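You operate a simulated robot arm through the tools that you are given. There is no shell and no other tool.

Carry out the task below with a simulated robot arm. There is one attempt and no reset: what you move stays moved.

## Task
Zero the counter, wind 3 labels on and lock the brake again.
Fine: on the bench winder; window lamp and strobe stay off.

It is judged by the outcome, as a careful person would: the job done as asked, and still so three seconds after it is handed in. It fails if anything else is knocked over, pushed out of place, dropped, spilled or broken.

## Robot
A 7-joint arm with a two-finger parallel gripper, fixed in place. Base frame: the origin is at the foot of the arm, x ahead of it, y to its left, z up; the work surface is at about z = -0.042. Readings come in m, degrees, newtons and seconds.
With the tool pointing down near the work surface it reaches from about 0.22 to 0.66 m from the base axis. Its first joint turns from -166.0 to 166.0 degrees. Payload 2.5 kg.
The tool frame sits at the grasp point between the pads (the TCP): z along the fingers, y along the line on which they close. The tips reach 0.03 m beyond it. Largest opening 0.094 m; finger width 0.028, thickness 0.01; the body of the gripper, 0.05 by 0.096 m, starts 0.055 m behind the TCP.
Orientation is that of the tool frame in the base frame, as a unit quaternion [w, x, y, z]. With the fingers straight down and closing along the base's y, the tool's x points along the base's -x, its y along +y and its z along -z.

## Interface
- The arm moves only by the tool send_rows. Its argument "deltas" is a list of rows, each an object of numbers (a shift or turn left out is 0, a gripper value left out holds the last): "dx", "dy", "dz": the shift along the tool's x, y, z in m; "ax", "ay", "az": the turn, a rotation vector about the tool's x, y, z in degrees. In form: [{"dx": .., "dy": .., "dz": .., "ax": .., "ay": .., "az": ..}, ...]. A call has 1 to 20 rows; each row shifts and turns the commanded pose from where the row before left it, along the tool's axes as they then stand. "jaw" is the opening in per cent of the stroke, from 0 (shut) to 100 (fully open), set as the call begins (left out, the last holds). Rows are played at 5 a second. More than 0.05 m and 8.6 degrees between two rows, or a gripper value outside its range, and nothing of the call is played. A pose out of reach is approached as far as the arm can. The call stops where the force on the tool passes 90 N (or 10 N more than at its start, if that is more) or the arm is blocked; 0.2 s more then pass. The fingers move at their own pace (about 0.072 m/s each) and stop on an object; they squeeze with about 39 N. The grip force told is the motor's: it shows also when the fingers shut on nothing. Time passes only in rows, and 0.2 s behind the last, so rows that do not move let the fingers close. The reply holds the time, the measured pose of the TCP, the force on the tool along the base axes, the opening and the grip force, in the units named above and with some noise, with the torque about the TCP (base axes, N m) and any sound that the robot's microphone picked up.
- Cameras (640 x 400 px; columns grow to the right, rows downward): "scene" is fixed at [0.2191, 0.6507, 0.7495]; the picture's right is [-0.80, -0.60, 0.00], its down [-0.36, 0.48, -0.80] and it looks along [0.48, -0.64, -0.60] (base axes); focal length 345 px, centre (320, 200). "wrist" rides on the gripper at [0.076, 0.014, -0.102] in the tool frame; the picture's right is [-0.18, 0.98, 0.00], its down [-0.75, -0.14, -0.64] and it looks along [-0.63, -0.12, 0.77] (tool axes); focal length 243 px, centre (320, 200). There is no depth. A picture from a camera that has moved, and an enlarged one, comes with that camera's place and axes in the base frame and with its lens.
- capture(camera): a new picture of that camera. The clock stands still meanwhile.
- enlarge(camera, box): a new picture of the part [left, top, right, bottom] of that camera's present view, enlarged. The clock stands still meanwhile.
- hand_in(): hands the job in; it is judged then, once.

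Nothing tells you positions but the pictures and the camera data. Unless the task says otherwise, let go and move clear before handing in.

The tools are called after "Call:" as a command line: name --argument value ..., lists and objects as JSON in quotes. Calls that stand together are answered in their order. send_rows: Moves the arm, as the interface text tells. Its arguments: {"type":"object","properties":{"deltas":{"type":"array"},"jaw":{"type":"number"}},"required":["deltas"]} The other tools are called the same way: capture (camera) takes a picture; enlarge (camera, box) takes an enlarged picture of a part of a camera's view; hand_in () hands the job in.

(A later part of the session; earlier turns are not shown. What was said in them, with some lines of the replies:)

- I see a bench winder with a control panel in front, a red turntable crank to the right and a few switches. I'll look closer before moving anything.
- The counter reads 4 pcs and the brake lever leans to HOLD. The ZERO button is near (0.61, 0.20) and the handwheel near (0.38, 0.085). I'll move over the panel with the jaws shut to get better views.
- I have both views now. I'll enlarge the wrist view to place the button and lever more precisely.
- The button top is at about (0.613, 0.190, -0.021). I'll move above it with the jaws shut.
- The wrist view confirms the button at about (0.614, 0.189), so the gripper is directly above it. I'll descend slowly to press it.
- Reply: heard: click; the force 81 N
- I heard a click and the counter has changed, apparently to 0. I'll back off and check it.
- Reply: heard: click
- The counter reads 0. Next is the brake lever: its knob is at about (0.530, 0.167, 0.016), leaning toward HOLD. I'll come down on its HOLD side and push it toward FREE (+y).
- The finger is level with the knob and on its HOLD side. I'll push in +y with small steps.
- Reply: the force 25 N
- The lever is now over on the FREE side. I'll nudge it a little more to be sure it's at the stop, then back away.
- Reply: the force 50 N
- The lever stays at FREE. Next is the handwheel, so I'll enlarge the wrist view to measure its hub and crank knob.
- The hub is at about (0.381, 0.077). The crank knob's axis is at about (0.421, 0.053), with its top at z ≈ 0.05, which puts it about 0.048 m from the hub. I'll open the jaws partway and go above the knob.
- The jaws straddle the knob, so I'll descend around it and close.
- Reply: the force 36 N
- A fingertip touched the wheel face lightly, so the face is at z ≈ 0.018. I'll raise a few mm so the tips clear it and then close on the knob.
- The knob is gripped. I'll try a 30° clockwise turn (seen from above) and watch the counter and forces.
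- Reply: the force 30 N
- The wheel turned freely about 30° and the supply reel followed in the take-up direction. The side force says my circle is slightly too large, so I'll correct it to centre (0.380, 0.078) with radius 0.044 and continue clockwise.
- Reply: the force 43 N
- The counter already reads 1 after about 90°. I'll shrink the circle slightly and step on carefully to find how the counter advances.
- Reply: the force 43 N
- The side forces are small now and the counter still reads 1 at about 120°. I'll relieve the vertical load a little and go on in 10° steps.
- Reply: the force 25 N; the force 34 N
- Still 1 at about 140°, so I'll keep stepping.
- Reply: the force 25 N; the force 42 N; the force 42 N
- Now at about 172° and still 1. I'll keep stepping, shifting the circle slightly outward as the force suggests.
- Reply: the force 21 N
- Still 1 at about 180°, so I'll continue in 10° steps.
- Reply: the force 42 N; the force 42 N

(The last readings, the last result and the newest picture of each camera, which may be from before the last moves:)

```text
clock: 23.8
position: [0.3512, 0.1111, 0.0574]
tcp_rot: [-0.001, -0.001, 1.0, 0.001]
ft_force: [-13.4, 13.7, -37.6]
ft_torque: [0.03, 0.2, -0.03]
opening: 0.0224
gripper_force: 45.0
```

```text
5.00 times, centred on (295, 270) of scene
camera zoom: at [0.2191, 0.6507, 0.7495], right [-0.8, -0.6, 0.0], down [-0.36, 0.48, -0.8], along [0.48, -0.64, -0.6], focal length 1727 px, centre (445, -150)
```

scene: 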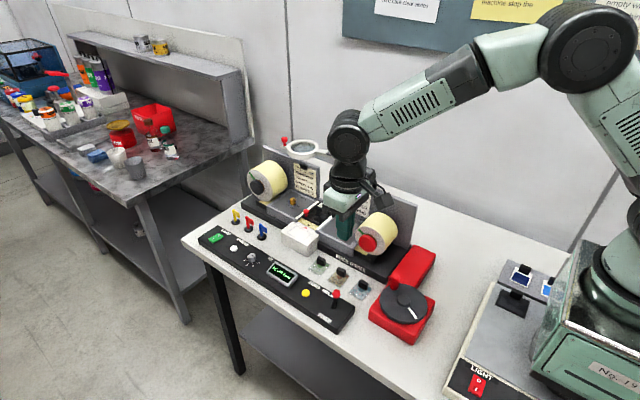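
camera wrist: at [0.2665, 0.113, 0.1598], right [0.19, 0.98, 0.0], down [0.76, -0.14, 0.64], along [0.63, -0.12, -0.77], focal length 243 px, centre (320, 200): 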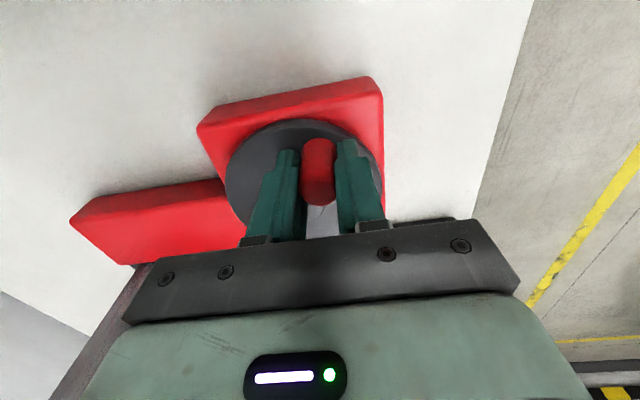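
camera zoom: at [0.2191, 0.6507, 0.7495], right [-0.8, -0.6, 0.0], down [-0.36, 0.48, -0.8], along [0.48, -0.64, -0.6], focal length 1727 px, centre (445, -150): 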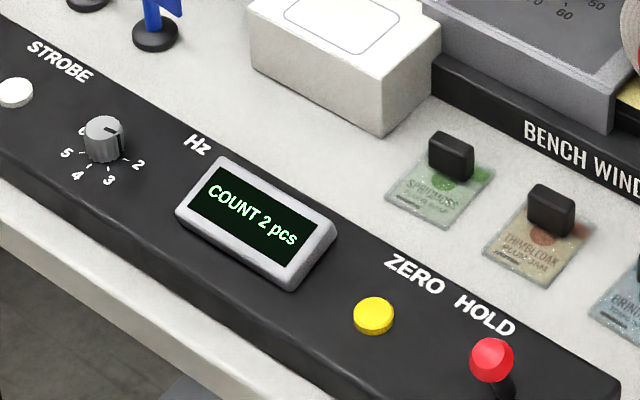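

The counter went to 2 at roughly 180–189°. I'll continue and look for the 2→3 transition to work out the degrees per label.

Call:
send_rows --deltas '[{"dx": -0.0055, "dy": 0.0051, "dz": 0.0005}, {"dx": -0.0069, "dy": 0.0032}, {}]'

Call:
enlarge --camera "scene" --box '[250, 230, 340, 310]'

Call:
send_rows --deltas '[{"dx": -0.0073, "dy": 0.0019}, {"dx": -0.0076, "dy": 0.0007}, {}]'

Call:
enlarge --camera "scene" --box '[250, 200, 450, 350]'

```text
clock: 24.6
position: [0.3644, 0.1215, 0.0595]
tcp_rot: [0.001, 0.001, 1.0, 0.001]
ft_force: [-5.5, 15.5, -37.8]
ft_torque: [-0.16, -0.42, -0.06]
opening: 0.0225
gripper_force: 44.7
```

```text
5.00 times, centred on (295, 270) of scene
camera zoom: at [0.2191, 0.6507, 0.7495], right [-0.8, -0.6, 0.0], down [-0.36, 0.48, -0.8], along [0.48, -0.64, -0.6], focal length 1727 px, centre (445, -150)
```

zoom: 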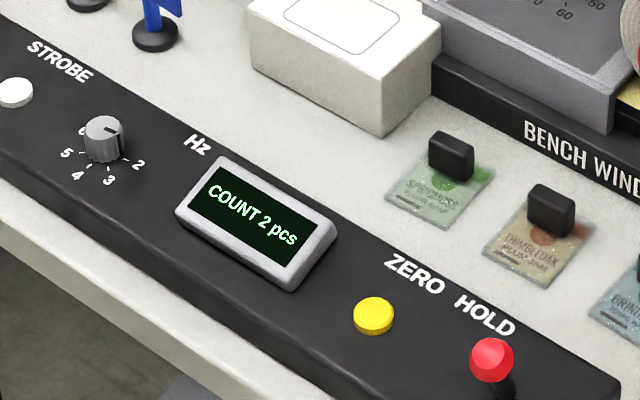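

```text
clock: 25.4
position: [0.3809, 0.1247, 0.0579]
tcp_rot: [0.002, -0.002, 1.0, 0.001]
ft_force: [1.6, 22.9, -14.3]
ft_torque: [-0.35, -0.34, -0.05]
opening: 0.0226
gripper_force: 45.1
```

```text
2.67 times, centred on (350, 275) of scene
camera zoom: at [0.2191, 0.6507, 0.7495], right [-0.8, -0.6, 0.0], down [-0.36, 0.48, -0.8], along [0.48, -0.64, -0.6], focal length 921 px, centre (240, 0)
```

zoom: 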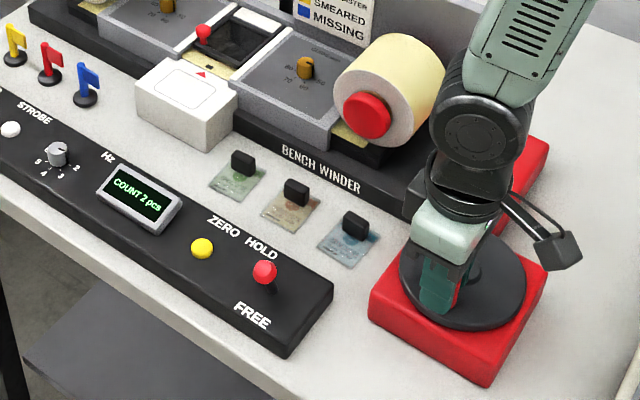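

Now about 240° with the count at 2. I've refined the circle to centre (0.380, 0.080) and radius 0.0445. I'll continue in small steps toward the next transition.

Call:
send_rows --deltas '[{"dx": -0.0094, "dy": 0.0011}, {"dx": -0.0075, "dy": -0.002}, {}]'

Call:
enlarge --camera "scene" --box '[250, 230, 340, 310]'

Call:
send_rows --deltas '[{"dx": -0.007, "dy": -0.0033}, {}]'

Call:
enlarge --camera "scene" --box '[250, 230, 340, 310]'

```text
clock: 26.2
position: [0.3962, 0.1222, 0.0596]
tcp_rot: [0.001, 0.0, 1.0, 0.002]
ft_force: [8.1, 23.3, -12.0]
ft_torque: [-0.09, 0.17, -0.02]
opening: 0.0224
gripper_force: 45.0
```

```text
5.00 times, centred on (295, 270) of scene
camera zoom: at [0.2191, 0.6507, 0.7495], right [-0.8, -0.6, 0.0], down [-0.36, 0.48, -0.8], along [0.48, -0.64, -0.6], focal length 1727 px, centre (445, -150)
```

zoom: 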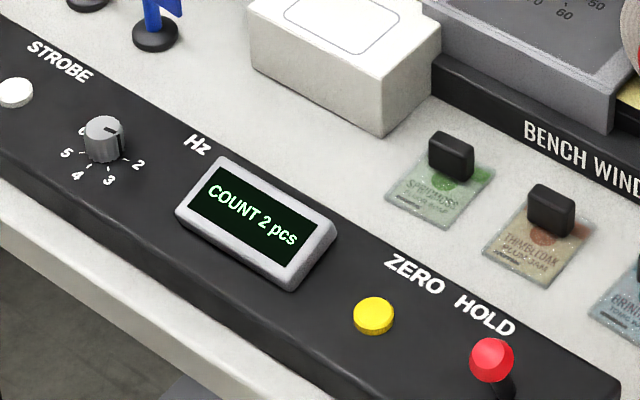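

```text
clock: 26.8
position: [0.4042, 0.1201, 0.059]
tcp_rot: [0.002, -0.001, 1.0, 0.001]
ft_force: [13.9, 25.6, -4.2]
ft_torque: [-0.11, 0.3, -0.08]
opening: 0.0224
gripper_force: 44.7
```

```text
5.00 times, centred on (295, 270) of scene
camera zoom: at [0.2191, 0.6507, 0.7495], right [-0.8, -0.6, 0.0], down [-0.36, 0.48, -0.8], along [0.48, -0.64, -0.6], focal length 1727 px, centre (445, -150)
```

zoom: 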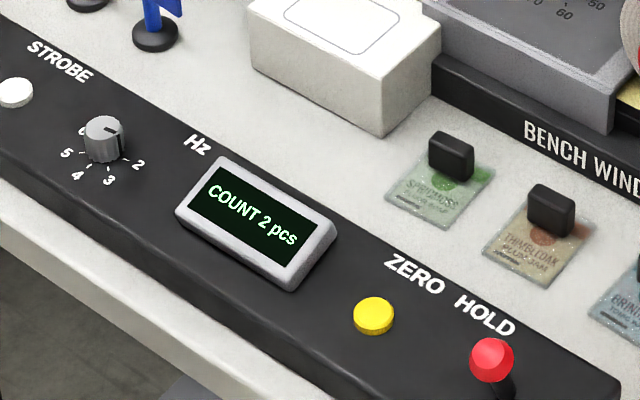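

Still 2 at about 270°, which fits a full turn for 3 labels (120° each, with the display rounding). I'll continue stepping.

Call:
send_rows --deltas '[{"dx": -0.008, "dy": -0.0015}, {}]'

Call:
enlarge --camera "scene" --box '[250, 230, 340, 310]'

Call:
send_rows --deltas '[{"dx": -0.0058, "dy": -0.0058}, {}]'

Call:
enlarge --camera "scene" --box '[250, 230, 340, 310]'

Call:
send_rows --deltas '[{"dx": -0.0047, "dy": -0.0067}, {}]'

Call:
enlarge --camera "scene" --box '[250, 230, 340, 310]'

```text
clock: 27.4
position: [0.4109, 0.1147, 0.0588]
tcp_rot: [0.0, 0.001, 1.0, -0.001]
ft_force: [1.2, -0.4, 16.5]
ft_torque: [0.57, -1.27, -0.01]
opening: 0.0225
gripper_force: 45.1
```

```text
5.00 times, centred on (295, 270) of scene
camera zoom: at [0.2191, 0.6507, 0.7495], right [-0.8, -0.6, 0.0], down [-0.36, 0.48, -0.8], along [0.48, -0.64, -0.6], focal length 1727 px, centre (445, -150)
```

zoom: 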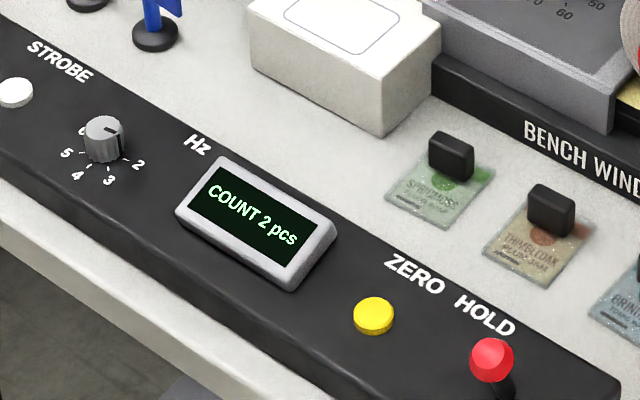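

```text
clock: 28.0
position: [0.416, 0.1108, 0.0582]
tcp_rot: [-0.001, 0.001, 1.0, -0.001]
ft_force: [-7.7, -5.1, 28.7]
ft_torque: [0.25, 0.12, 0.01]
opening: 0.0224
gripper_force: 45.0
```

```text
5.00 times, centred on (295, 270) of scene
camera zoom: at [0.2191, 0.6507, 0.7495], right [-0.8, -0.6, 0.0], down [-0.36, 0.48, -0.8], along [0.48, -0.64, -0.6], focal length 1727 px, centre (445, -150)
```

zoom: 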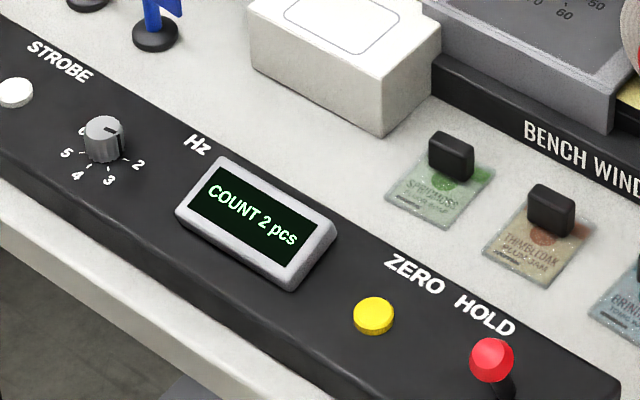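

```text
clock: 28.6
position: [0.4196, 0.1051, 0.0596]
tcp_rot: [-0.001, 0.001, 1.0, 0.0]
ft_force: [-10.1, -5.3, 28.8]
ft_torque: [0.07, 1.17, 0.01]
opening: 0.0223
gripper_force: 45.2
```

```text
5.00 times, centred on (295, 270) of scene
camera zoom: at [0.2191, 0.6507, 0.7495], right [-0.8, -0.6, 0.0], down [-0.36, 0.48, -0.8], along [0.48, -0.64, -0.6], focal length 1727 px, centre (445, -150)
```

zoom: 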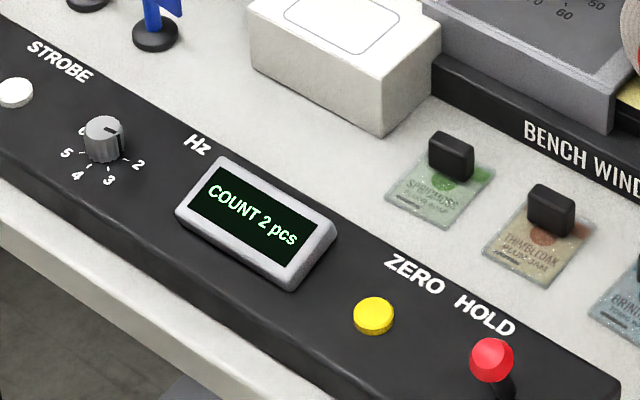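

Now about 298° with the count still at 2. I'll take the next 10° steps.

Call:
send_rows --deltas '[{"dx": -0.0035, "dy": -0.0074}, {}]'

Call:
enlarge --camera "scene" --box '[250, 230, 340, 310]'

Call:
send_rows --deltas '[{"dx": -0.0016, "dy": -0.0079}, {}]'

Call:
enlarge --camera "scene" --box '[250, 230, 340, 310]'

```text
clock: 29.2
position: [0.4233, 0.0964, 0.0589]
tcp_rot: [0.0, 0.0, 1.0, 0.0]
ft_force: [-15.4, -5.4, 36.9]
ft_torque: [-0.05, 0.69, 0.03]
opening: 0.0224
gripper_force: 45.3
```

```text
5.00 times, centred on (295, 270) of scene
camera zoom: at [0.2191, 0.6507, 0.7495], right [-0.8, -0.6, 0.0], down [-0.36, 0.48, -0.8], along [0.48, -0.64, -0.6], focal length 1727 px, centre (445, -150)
```

zoom: 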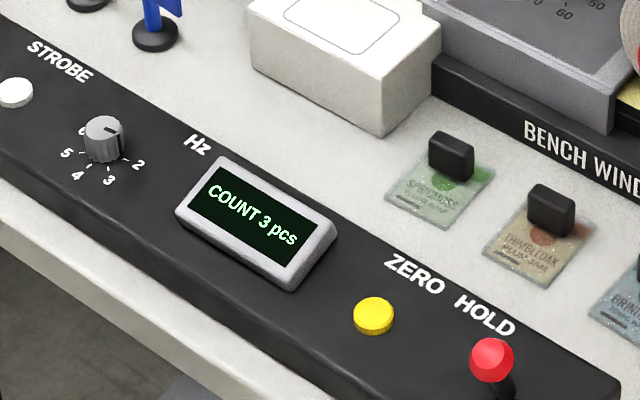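

```text
clock: 29.8
position: [0.4262, 0.0884, 0.0596]
tcp_rot: [0.0, 0.0, 1.0, 0.0]
ft_force: [-7.0, -0.2, 25.7]
ft_torque: [-0.11, 1.06, 0.01]
opening: 0.0226
gripper_force: 44.6
```

```text
5.00 times, centred on (295, 270) of scene
camera zoom: at [0.2191, 0.6507, 0.7495], right [-0.8, -0.6, 0.0], down [-0.36, 0.48, -0.8], along [0.48, -0.64, -0.6], focal length 1727 px, centre (445, -150)
```

zoom: 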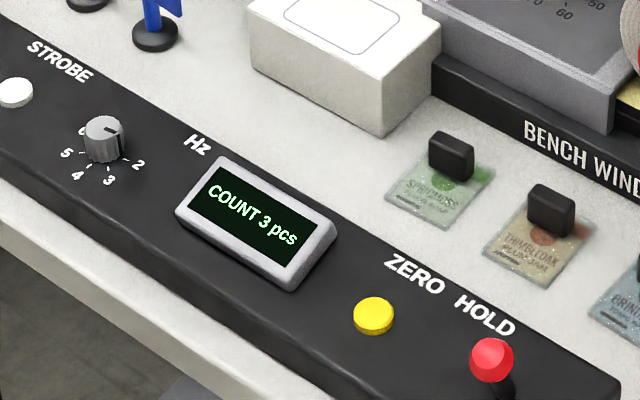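

The count went to 3 at about 300–309°, so each label is 120° and 3 labels are exactly one full turn. I'll complete the turn back to the knob's starting angle, which is the middle of the "3" range.

Call:
send_rows --deltas '[{"dx": -0.0007, "dy": -0.0082}, {"dx": 0.0007, "dy": -0.0082}, {}]'

Call:
send_rows --deltas '[{"dx": 0.0021, "dy": -0.0079}, {"dx": 0.0032, "dy": -0.0072}, {"dx": 0.0007, "dy": -0.0015}, {}]'

Call:
capture --camera "wrist"

Call:
enlarge --camera "scene" --box '[240, 220, 450, 350]'

```text
clock: 30.6
position: [0.4262, 0.0728, 0.0588]
tcp_rot: [0.001, -0.001, 1.0, 0.0]
ft_force: [4.3, 0.1, 3.2]
ft_torque: [-0.08, -0.11, 0.01]
opening: 0.0223
gripper_force: 45.2
```

```text
clock: 31.6
position: [0.4209, 0.056, 0.0584]
tcp_rot: [0.0, -0.001, 1.0, 0.001]
ft_force: [3.1, 0.9, 0.9]
ft_torque: [0.05, -1.22, -0.04]
opening: 0.0224
gripper_force: 45.2
```

```text
taken
camera wrist: at [0.3453, 0.069, 0.1616], right [0.18, 0.98, 0.0], down [0.75, -0.14, 0.64], along [0.63, -0.12, -0.77], focal length 243 px, centre (320, 200)
```

wrist: 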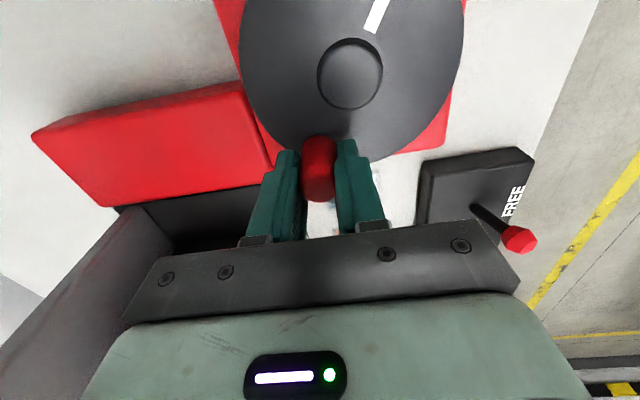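

```text
3.05 times, centred on (345, 285) of scene
camera zoom: at [0.2191, 0.6507, 0.7495], right [-0.8, -0.6, 0.0], down [-0.36, 0.48, -0.8], along [0.48, -0.64, -0.6], focal length 1053 px, centre (244, -59)
```

zoom: 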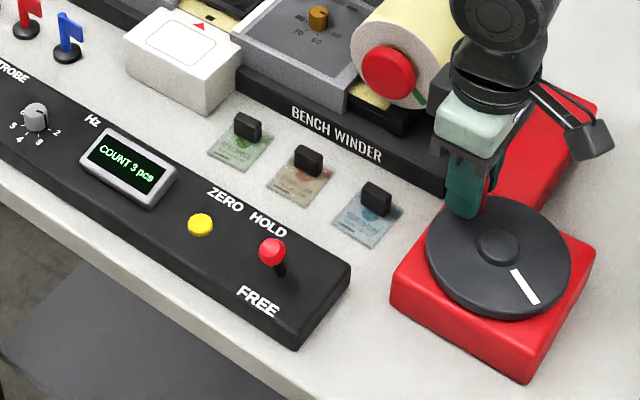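

The wheel is back at its starting angle, the forces are near zero and the count is 3. I'll release, rise straight up and check that the wheel stays put.

Call:
send_rows --deltas '[{}, {}, {}]' --jaw 50

Call:
send_rows --deltas '[{"dz": -0.02}, {"dz": -0.03}, {"dz": -0.03}, {"dz": -0.02}, {}]'

Call:
enlarge --camera "scene" --box '[240, 220, 450, 350]'

Call:
capture --camera "wrist"

```text
clock: 32.4
position: [0.4194, 0.0549, 0.0587]
tcp_rot: [0.0, 0.0, 1.0, 0.0]
ft_force: [-1.0, 0.3, 0.0]
ft_torque: [0.0, -0.01, -0.01]
opening: 0.047
gripper_force: 0.0
```

```text
clock: 33.6
position: [0.4203, 0.0574, 0.1601]
tcp_rot: [0.001, 0.0, 1.0, 0.0]
ft_force: [0.7, -1.1, -0.3]
ft_torque: [0.04, -0.07, -0.01]
opening: 0.047
gripper_force: 0.1
```

```text
3.05 times, centred on (345, 285) of scene
camera zoom: at [0.2191, 0.6507, 0.7495], right [-0.8, -0.6, 0.0], down [-0.36, 0.48, -0.8], along [0.48, -0.64, -0.6], focal length 1053 px, centre (244, -59)
```

zoom: 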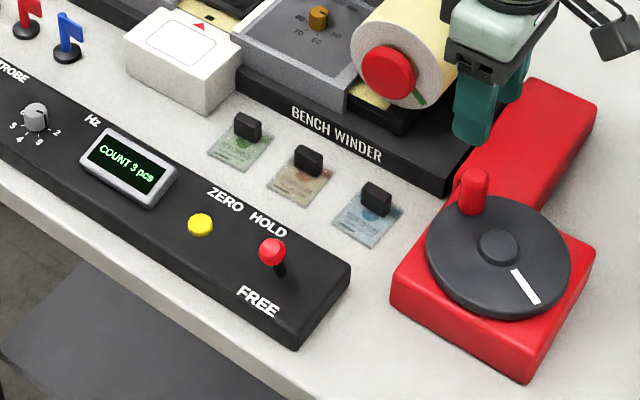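

```text
taken
camera wrist: at [0.3451, 0.0695, 0.2619], right [0.18, 0.98, 0.0], down [0.75, -0.14, 0.64], along [0.63, -0.12, -0.77], focal length 243 px, centre (320, 200)
```

wrist: 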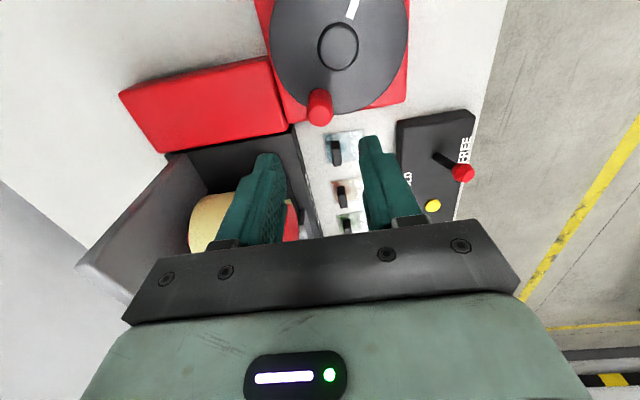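

The count holds at 3 with the wheel at rest. Next I'll lock the brake: shut the jaws, come down on the FREE side of the lever and push it back toward HOLD.

Call:
send_rows --deltas '[{"dx": -0.0187, "dy": 0.0305}, {"dx": -0.0187, "dy": 0.0305}, {"dx": -0.0187, "dy": 0.0305}, {"dx": -0.0187, "dy": 0.0305}, {"dx": -0.0187, "dy": 0.0305}, {"dx": -0.0187, "dy": 0.0305}, {"dz": 0.03}, {"dz": 0.03}, {}]' --jaw 0

Call:
capture --camera "wrist"

Call:
enlarge --camera "scene" --box '[240, 220, 450, 350]'

```text
clock: 35.6
position: [0.5303, 0.2372, 0.0987]
tcp_rot: [0.0, 0.0, 1.0, 0.0]
ft_force: [-0.5, -1.0, 0.4]
ft_torque: [0.01, 0.0, 0.01]
opening: 0.0
gripper_force: 32.5
```

```text
taken
camera wrist: at [0.4561, 0.2502, 0.2016], right [0.18, 0.98, 0.0], down [0.75, -0.14, 0.64], along [0.63, -0.12, -0.77], focal length 243 px, centre (320, 200)
```

wrist: 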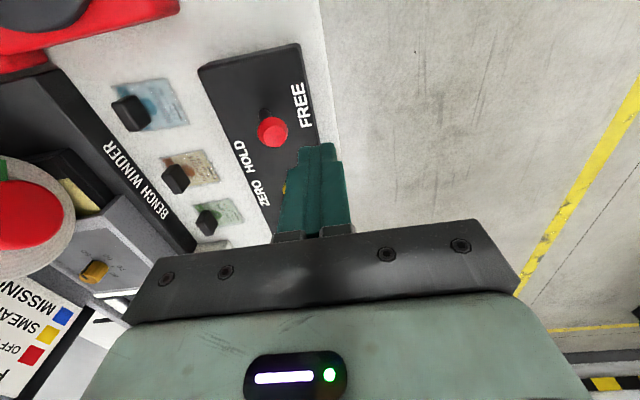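

```text
3.05 times, centred on (345, 285) of scene
camera zoom: at [0.2191, 0.6507, 0.7495], right [-0.8, -0.6, 0.0], down [-0.36, 0.48, -0.8], along [0.48, -0.64, -0.6], focal length 1053 px, centre (244, -59)
```

zoom: 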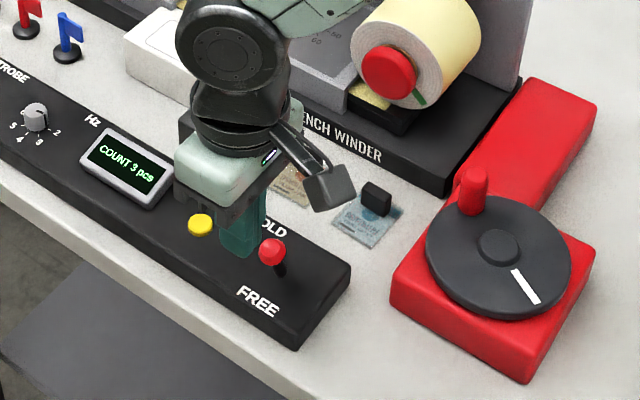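

The finger is on the FREE side and in line with the knob at y ≈ 0.20. I'll descend and push toward HOLD.

Call:
send_rows --deltas '[{"dz": 0.03}, {"dz": 0.025}, {"dz": 0.008}, {}]'

Call:
send_rows --deltas '[{"dy": -0.01}, {"dy": -0.01}, {"dy": -0.007}, {"dy": -0.007}, {"dy": -0.007}, {"dy": -0.006}, {"dy": -0.005}, {}]'

Call:
capture --camera "wrist"

Call:
enlarge --camera "scene" --box '[240, 220, 450, 350]'

```text
clock: 36.6
position: [0.5334, 0.2388, 0.0342]
tcp_rot: [0.0, 0.0, 1.0, 0.0]
ft_force: [-0.2, 0.0, -0.2]
ft_torque: [-0.02, 0.0, -0.01]
opening: 0.0
gripper_force: 33.1
```

```text
clock: 38.4
position: [0.5314, 0.1935, 0.0367]
tcp_rot: [0.001, -0.002, 1.0, 0.004]
ft_force: [2.6, 38.2, 2.5]
ft_torque: [0.35, -0.03, -0.26]
opening: 0.0
gripper_force: 32.9
```

```text
taken
camera wrist: at [0.4566, 0.2048, 0.1394], right [0.18, 0.98, 0.01], down [0.75, -0.14, 0.64], along [0.63, -0.11, -0.77], focal length 243 px, centre (320, 200)
```

wrist: 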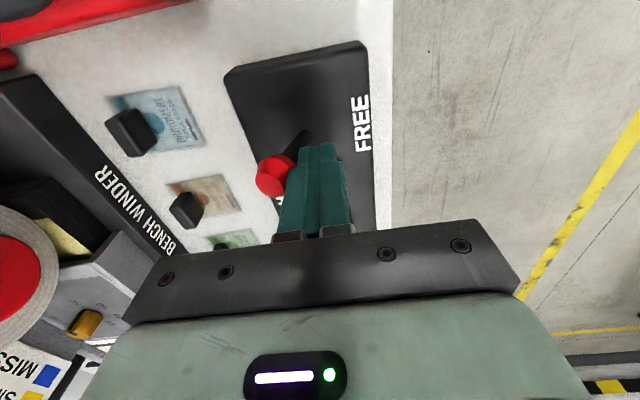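

```text
3.05 times, centred on (345, 285) of scene
camera zoom: at [0.2191, 0.6507, 0.7495], right [-0.8, -0.6, 0.0], down [-0.36, 0.48, -0.8], along [0.48, -0.64, -0.6], focal length 1053 px, centre (244, -59)
```

zoom: 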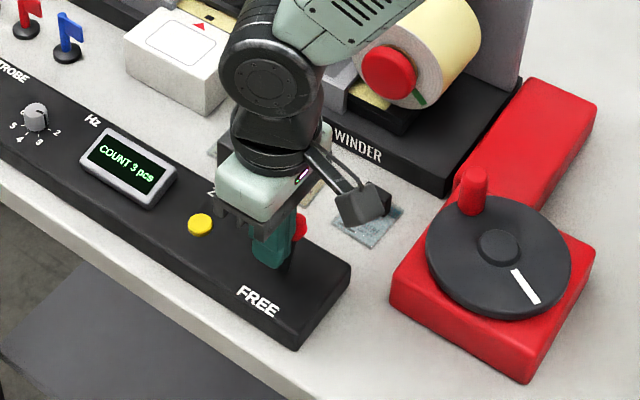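

The lever is against its HOLD stop, with the knob at y ≈ 0.165 and about 38 N of push. I'll back away, rise clear and verify.

Call:
send_rows --deltas '[{"dy": 0.01}, {"dy": 0.03}, {"dz": -0.03}, {"dz": -0.04}, {"dz": -0.04}, {"dz": -0.04, "dx": 0.03}, {"dz": -0.04, "dx": 0.03, "dy": -0.02}, {"dz": -0.03, "dx": 0.03, "dy": -0.04}, {"dy": -0.04, "dx": 0.02}, {"dy": -0.04}, {"dy": -0.04}, {"dy": -0.04}, {}]'

Call:
capture --camera "scene"

Call:
enlarge --camera "scene" --box '[180, 210, 360, 335]'

Call:
enlarge --camera "scene" --box '[230, 130, 430, 260]'

Call:
enlarge --camera "scene" --box '[300, 220, 460, 340]'

```text
refused: row 7 steps farther than a row can; nothing moved
```

```text
taken
```

scene: 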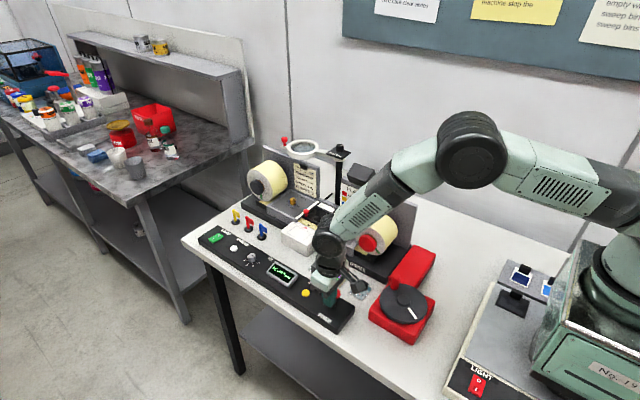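

```text
3.20 times, centred on (270, 272) of scene
camera zoom: at [0.2191, 0.6507, 0.7495], right [-0.8, -0.6, 0.0], down [-0.36, 0.48, -0.8], along [0.48, -0.64, -0.6], focal length 1105 px, centre (480, -32)
```

zoom: 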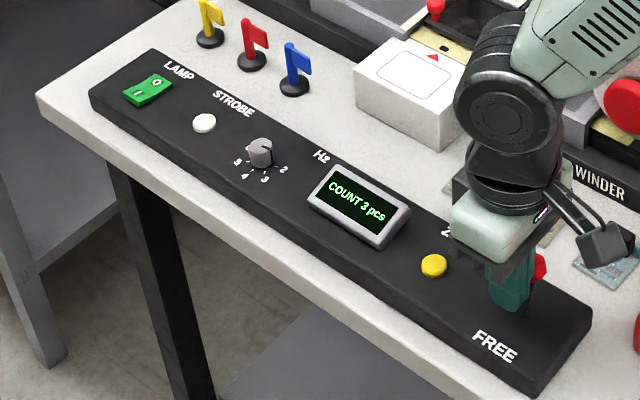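

```text
3.08 times, centred on (330, 195) of scene
camera zoom: at [0.2191, 0.6507, 0.7495], right [-0.8, -0.6, 0.0], down [-0.36, 0.48, -0.8], along [0.48, -0.64, -0.6], focal length 1063 px, centre (289, 215)
```

zoom: 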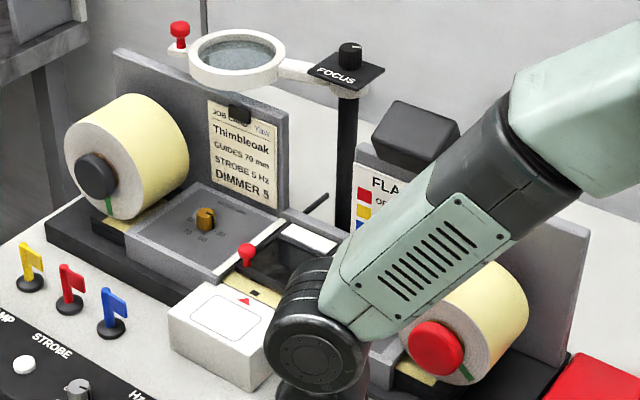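

```text
3.33 times, centred on (380, 280) of scene
camera zoom: at [0.2191, 0.6507, 0.7495], right [-0.8, -0.6, 0.0], down [-0.36, 0.48, -0.8], along [0.48, -0.64, -0.6], focal length 1151 px, centre (120, -67)
```

zoom: 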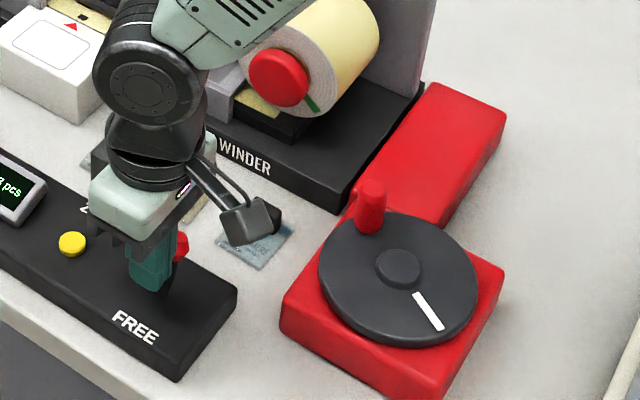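

That call was refused because one step was too long, and nothing moved. I'll resend the retreat with smaller steps.

Call:
send_rows --deltas '[{"dy": 0.01}, {"dy": 0.03}, {"dz": -0.03}, {"dz": -0.04}, {"dz": -0.04}, {"dz": -0.04}, {"dz": -0.03, "dx": 0.03}, {"dz": -0.03, "dx": 0.03}, {"dz": -0.03, "dx": 0.03}, {"dy": -0.04}, {"dy": -0.04}, {"dy": -0.04}, {"dy": -0.04}, {"dy": -0.04}, {}]'

Call:
capture --camera "scene"

Call:
enlarge --camera "scene" --box '[180, 210, 360, 335]'

Call:
enlarge --camera "scene" --box '[300, 220, 460, 340]'

Call:
enlarge --camera "scene" --box '[230, 130, 430, 260]'

```text
clock: 41.6
position: [0.4428, 0.0281, 0.2755]
tcp_rot: [0.0, 0.0, 1.0, 0.0]
ft_force: [0.2, 0.3, 0.1]
ft_torque: [0.03, 0.0, -0.01]
opening: 0.0003
gripper_force: 33.3
```

```text
taken
```

scene: 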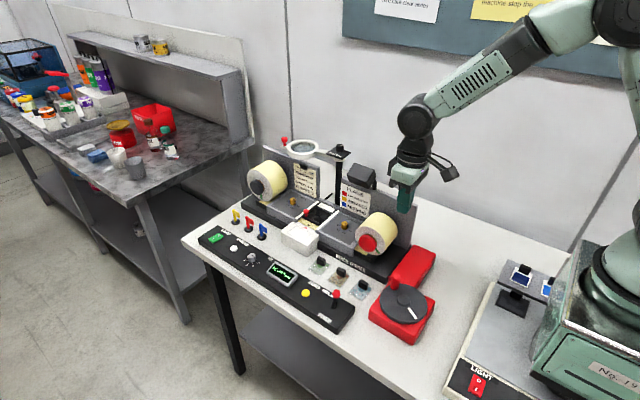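

```text
3.20 times, centred on (270, 272) of scene
camera zoom: at [0.2191, 0.6507, 0.7495], right [-0.8, -0.6, 0.0], down [-0.36, 0.48, -0.8], along [0.48, -0.64, -0.6], focal length 1105 px, centre (480, -32)
```

zoom: 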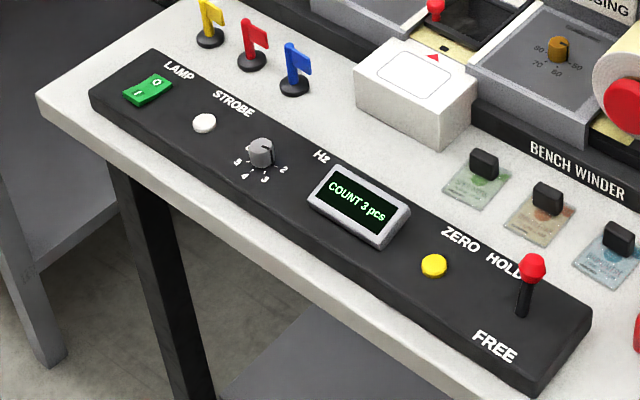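

```text
3.33 times, centred on (380, 280) of scene
camera zoom: at [0.2191, 0.6507, 0.7495], right [-0.8, -0.6, 0.0], down [-0.36, 0.48, -0.8], along [0.48, -0.64, -0.6], focal length 1151 px, centre (120, -67)
```

zoom: 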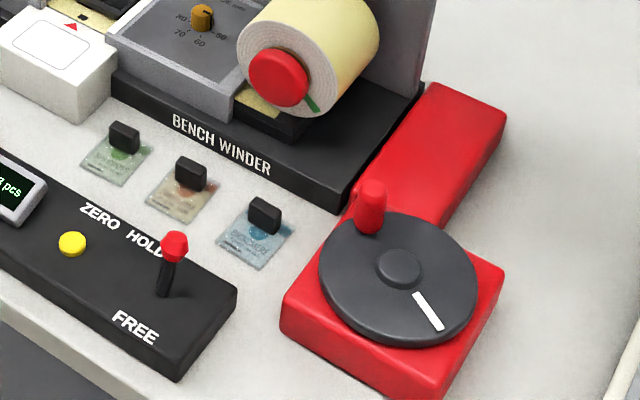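

```text
3.08 times, centred on (330, 195) of scene
camera zoom: at [0.2191, 0.6507, 0.7495], right [-0.8, -0.6, 0.0], down [-0.36, 0.48, -0.8], along [0.48, -0.64, -0.6], focal length 1063 px, centre (289, 215)
```

zoom: 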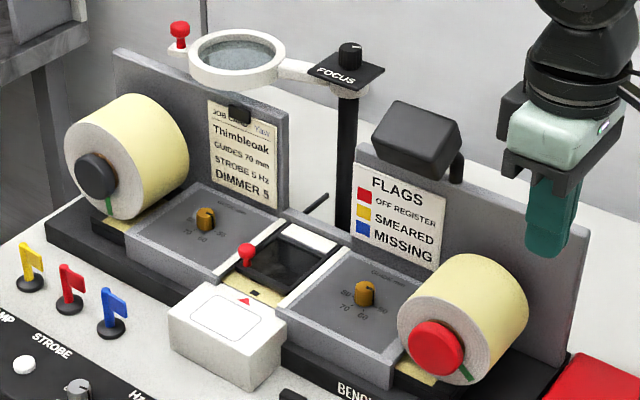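

The counter reads 3 pcs and the brake lever is back at HOLD, exactly as it looked at the start. The lamp and strobe controls are untouched, nothing else has moved and the arm is clear, so I'm handing in.

Call:
hand_in

```text
The job is handed in.
```

The job is handed in. The counter was zeroed, 3 labels were wound on, and the brake lever is back at HOLD.

- **Counter:** it read 4 at the start, went to 0 when I pressed ZERO, and now reads 3 pcs.
- **Winding:** 3 labels took one full clockwise turn of the handwheel, so the wheel ended at its starting angle. The count stayed at 3 after I released the wheel and locked the brake.
- **Everything else:** I didn't touch the lamp or strobe controls, and nothing else looked moved in the final pictures. Once, coming down on the crank knob, a fingertip pressed on the wheel face with about 34 N. It left no visible change.
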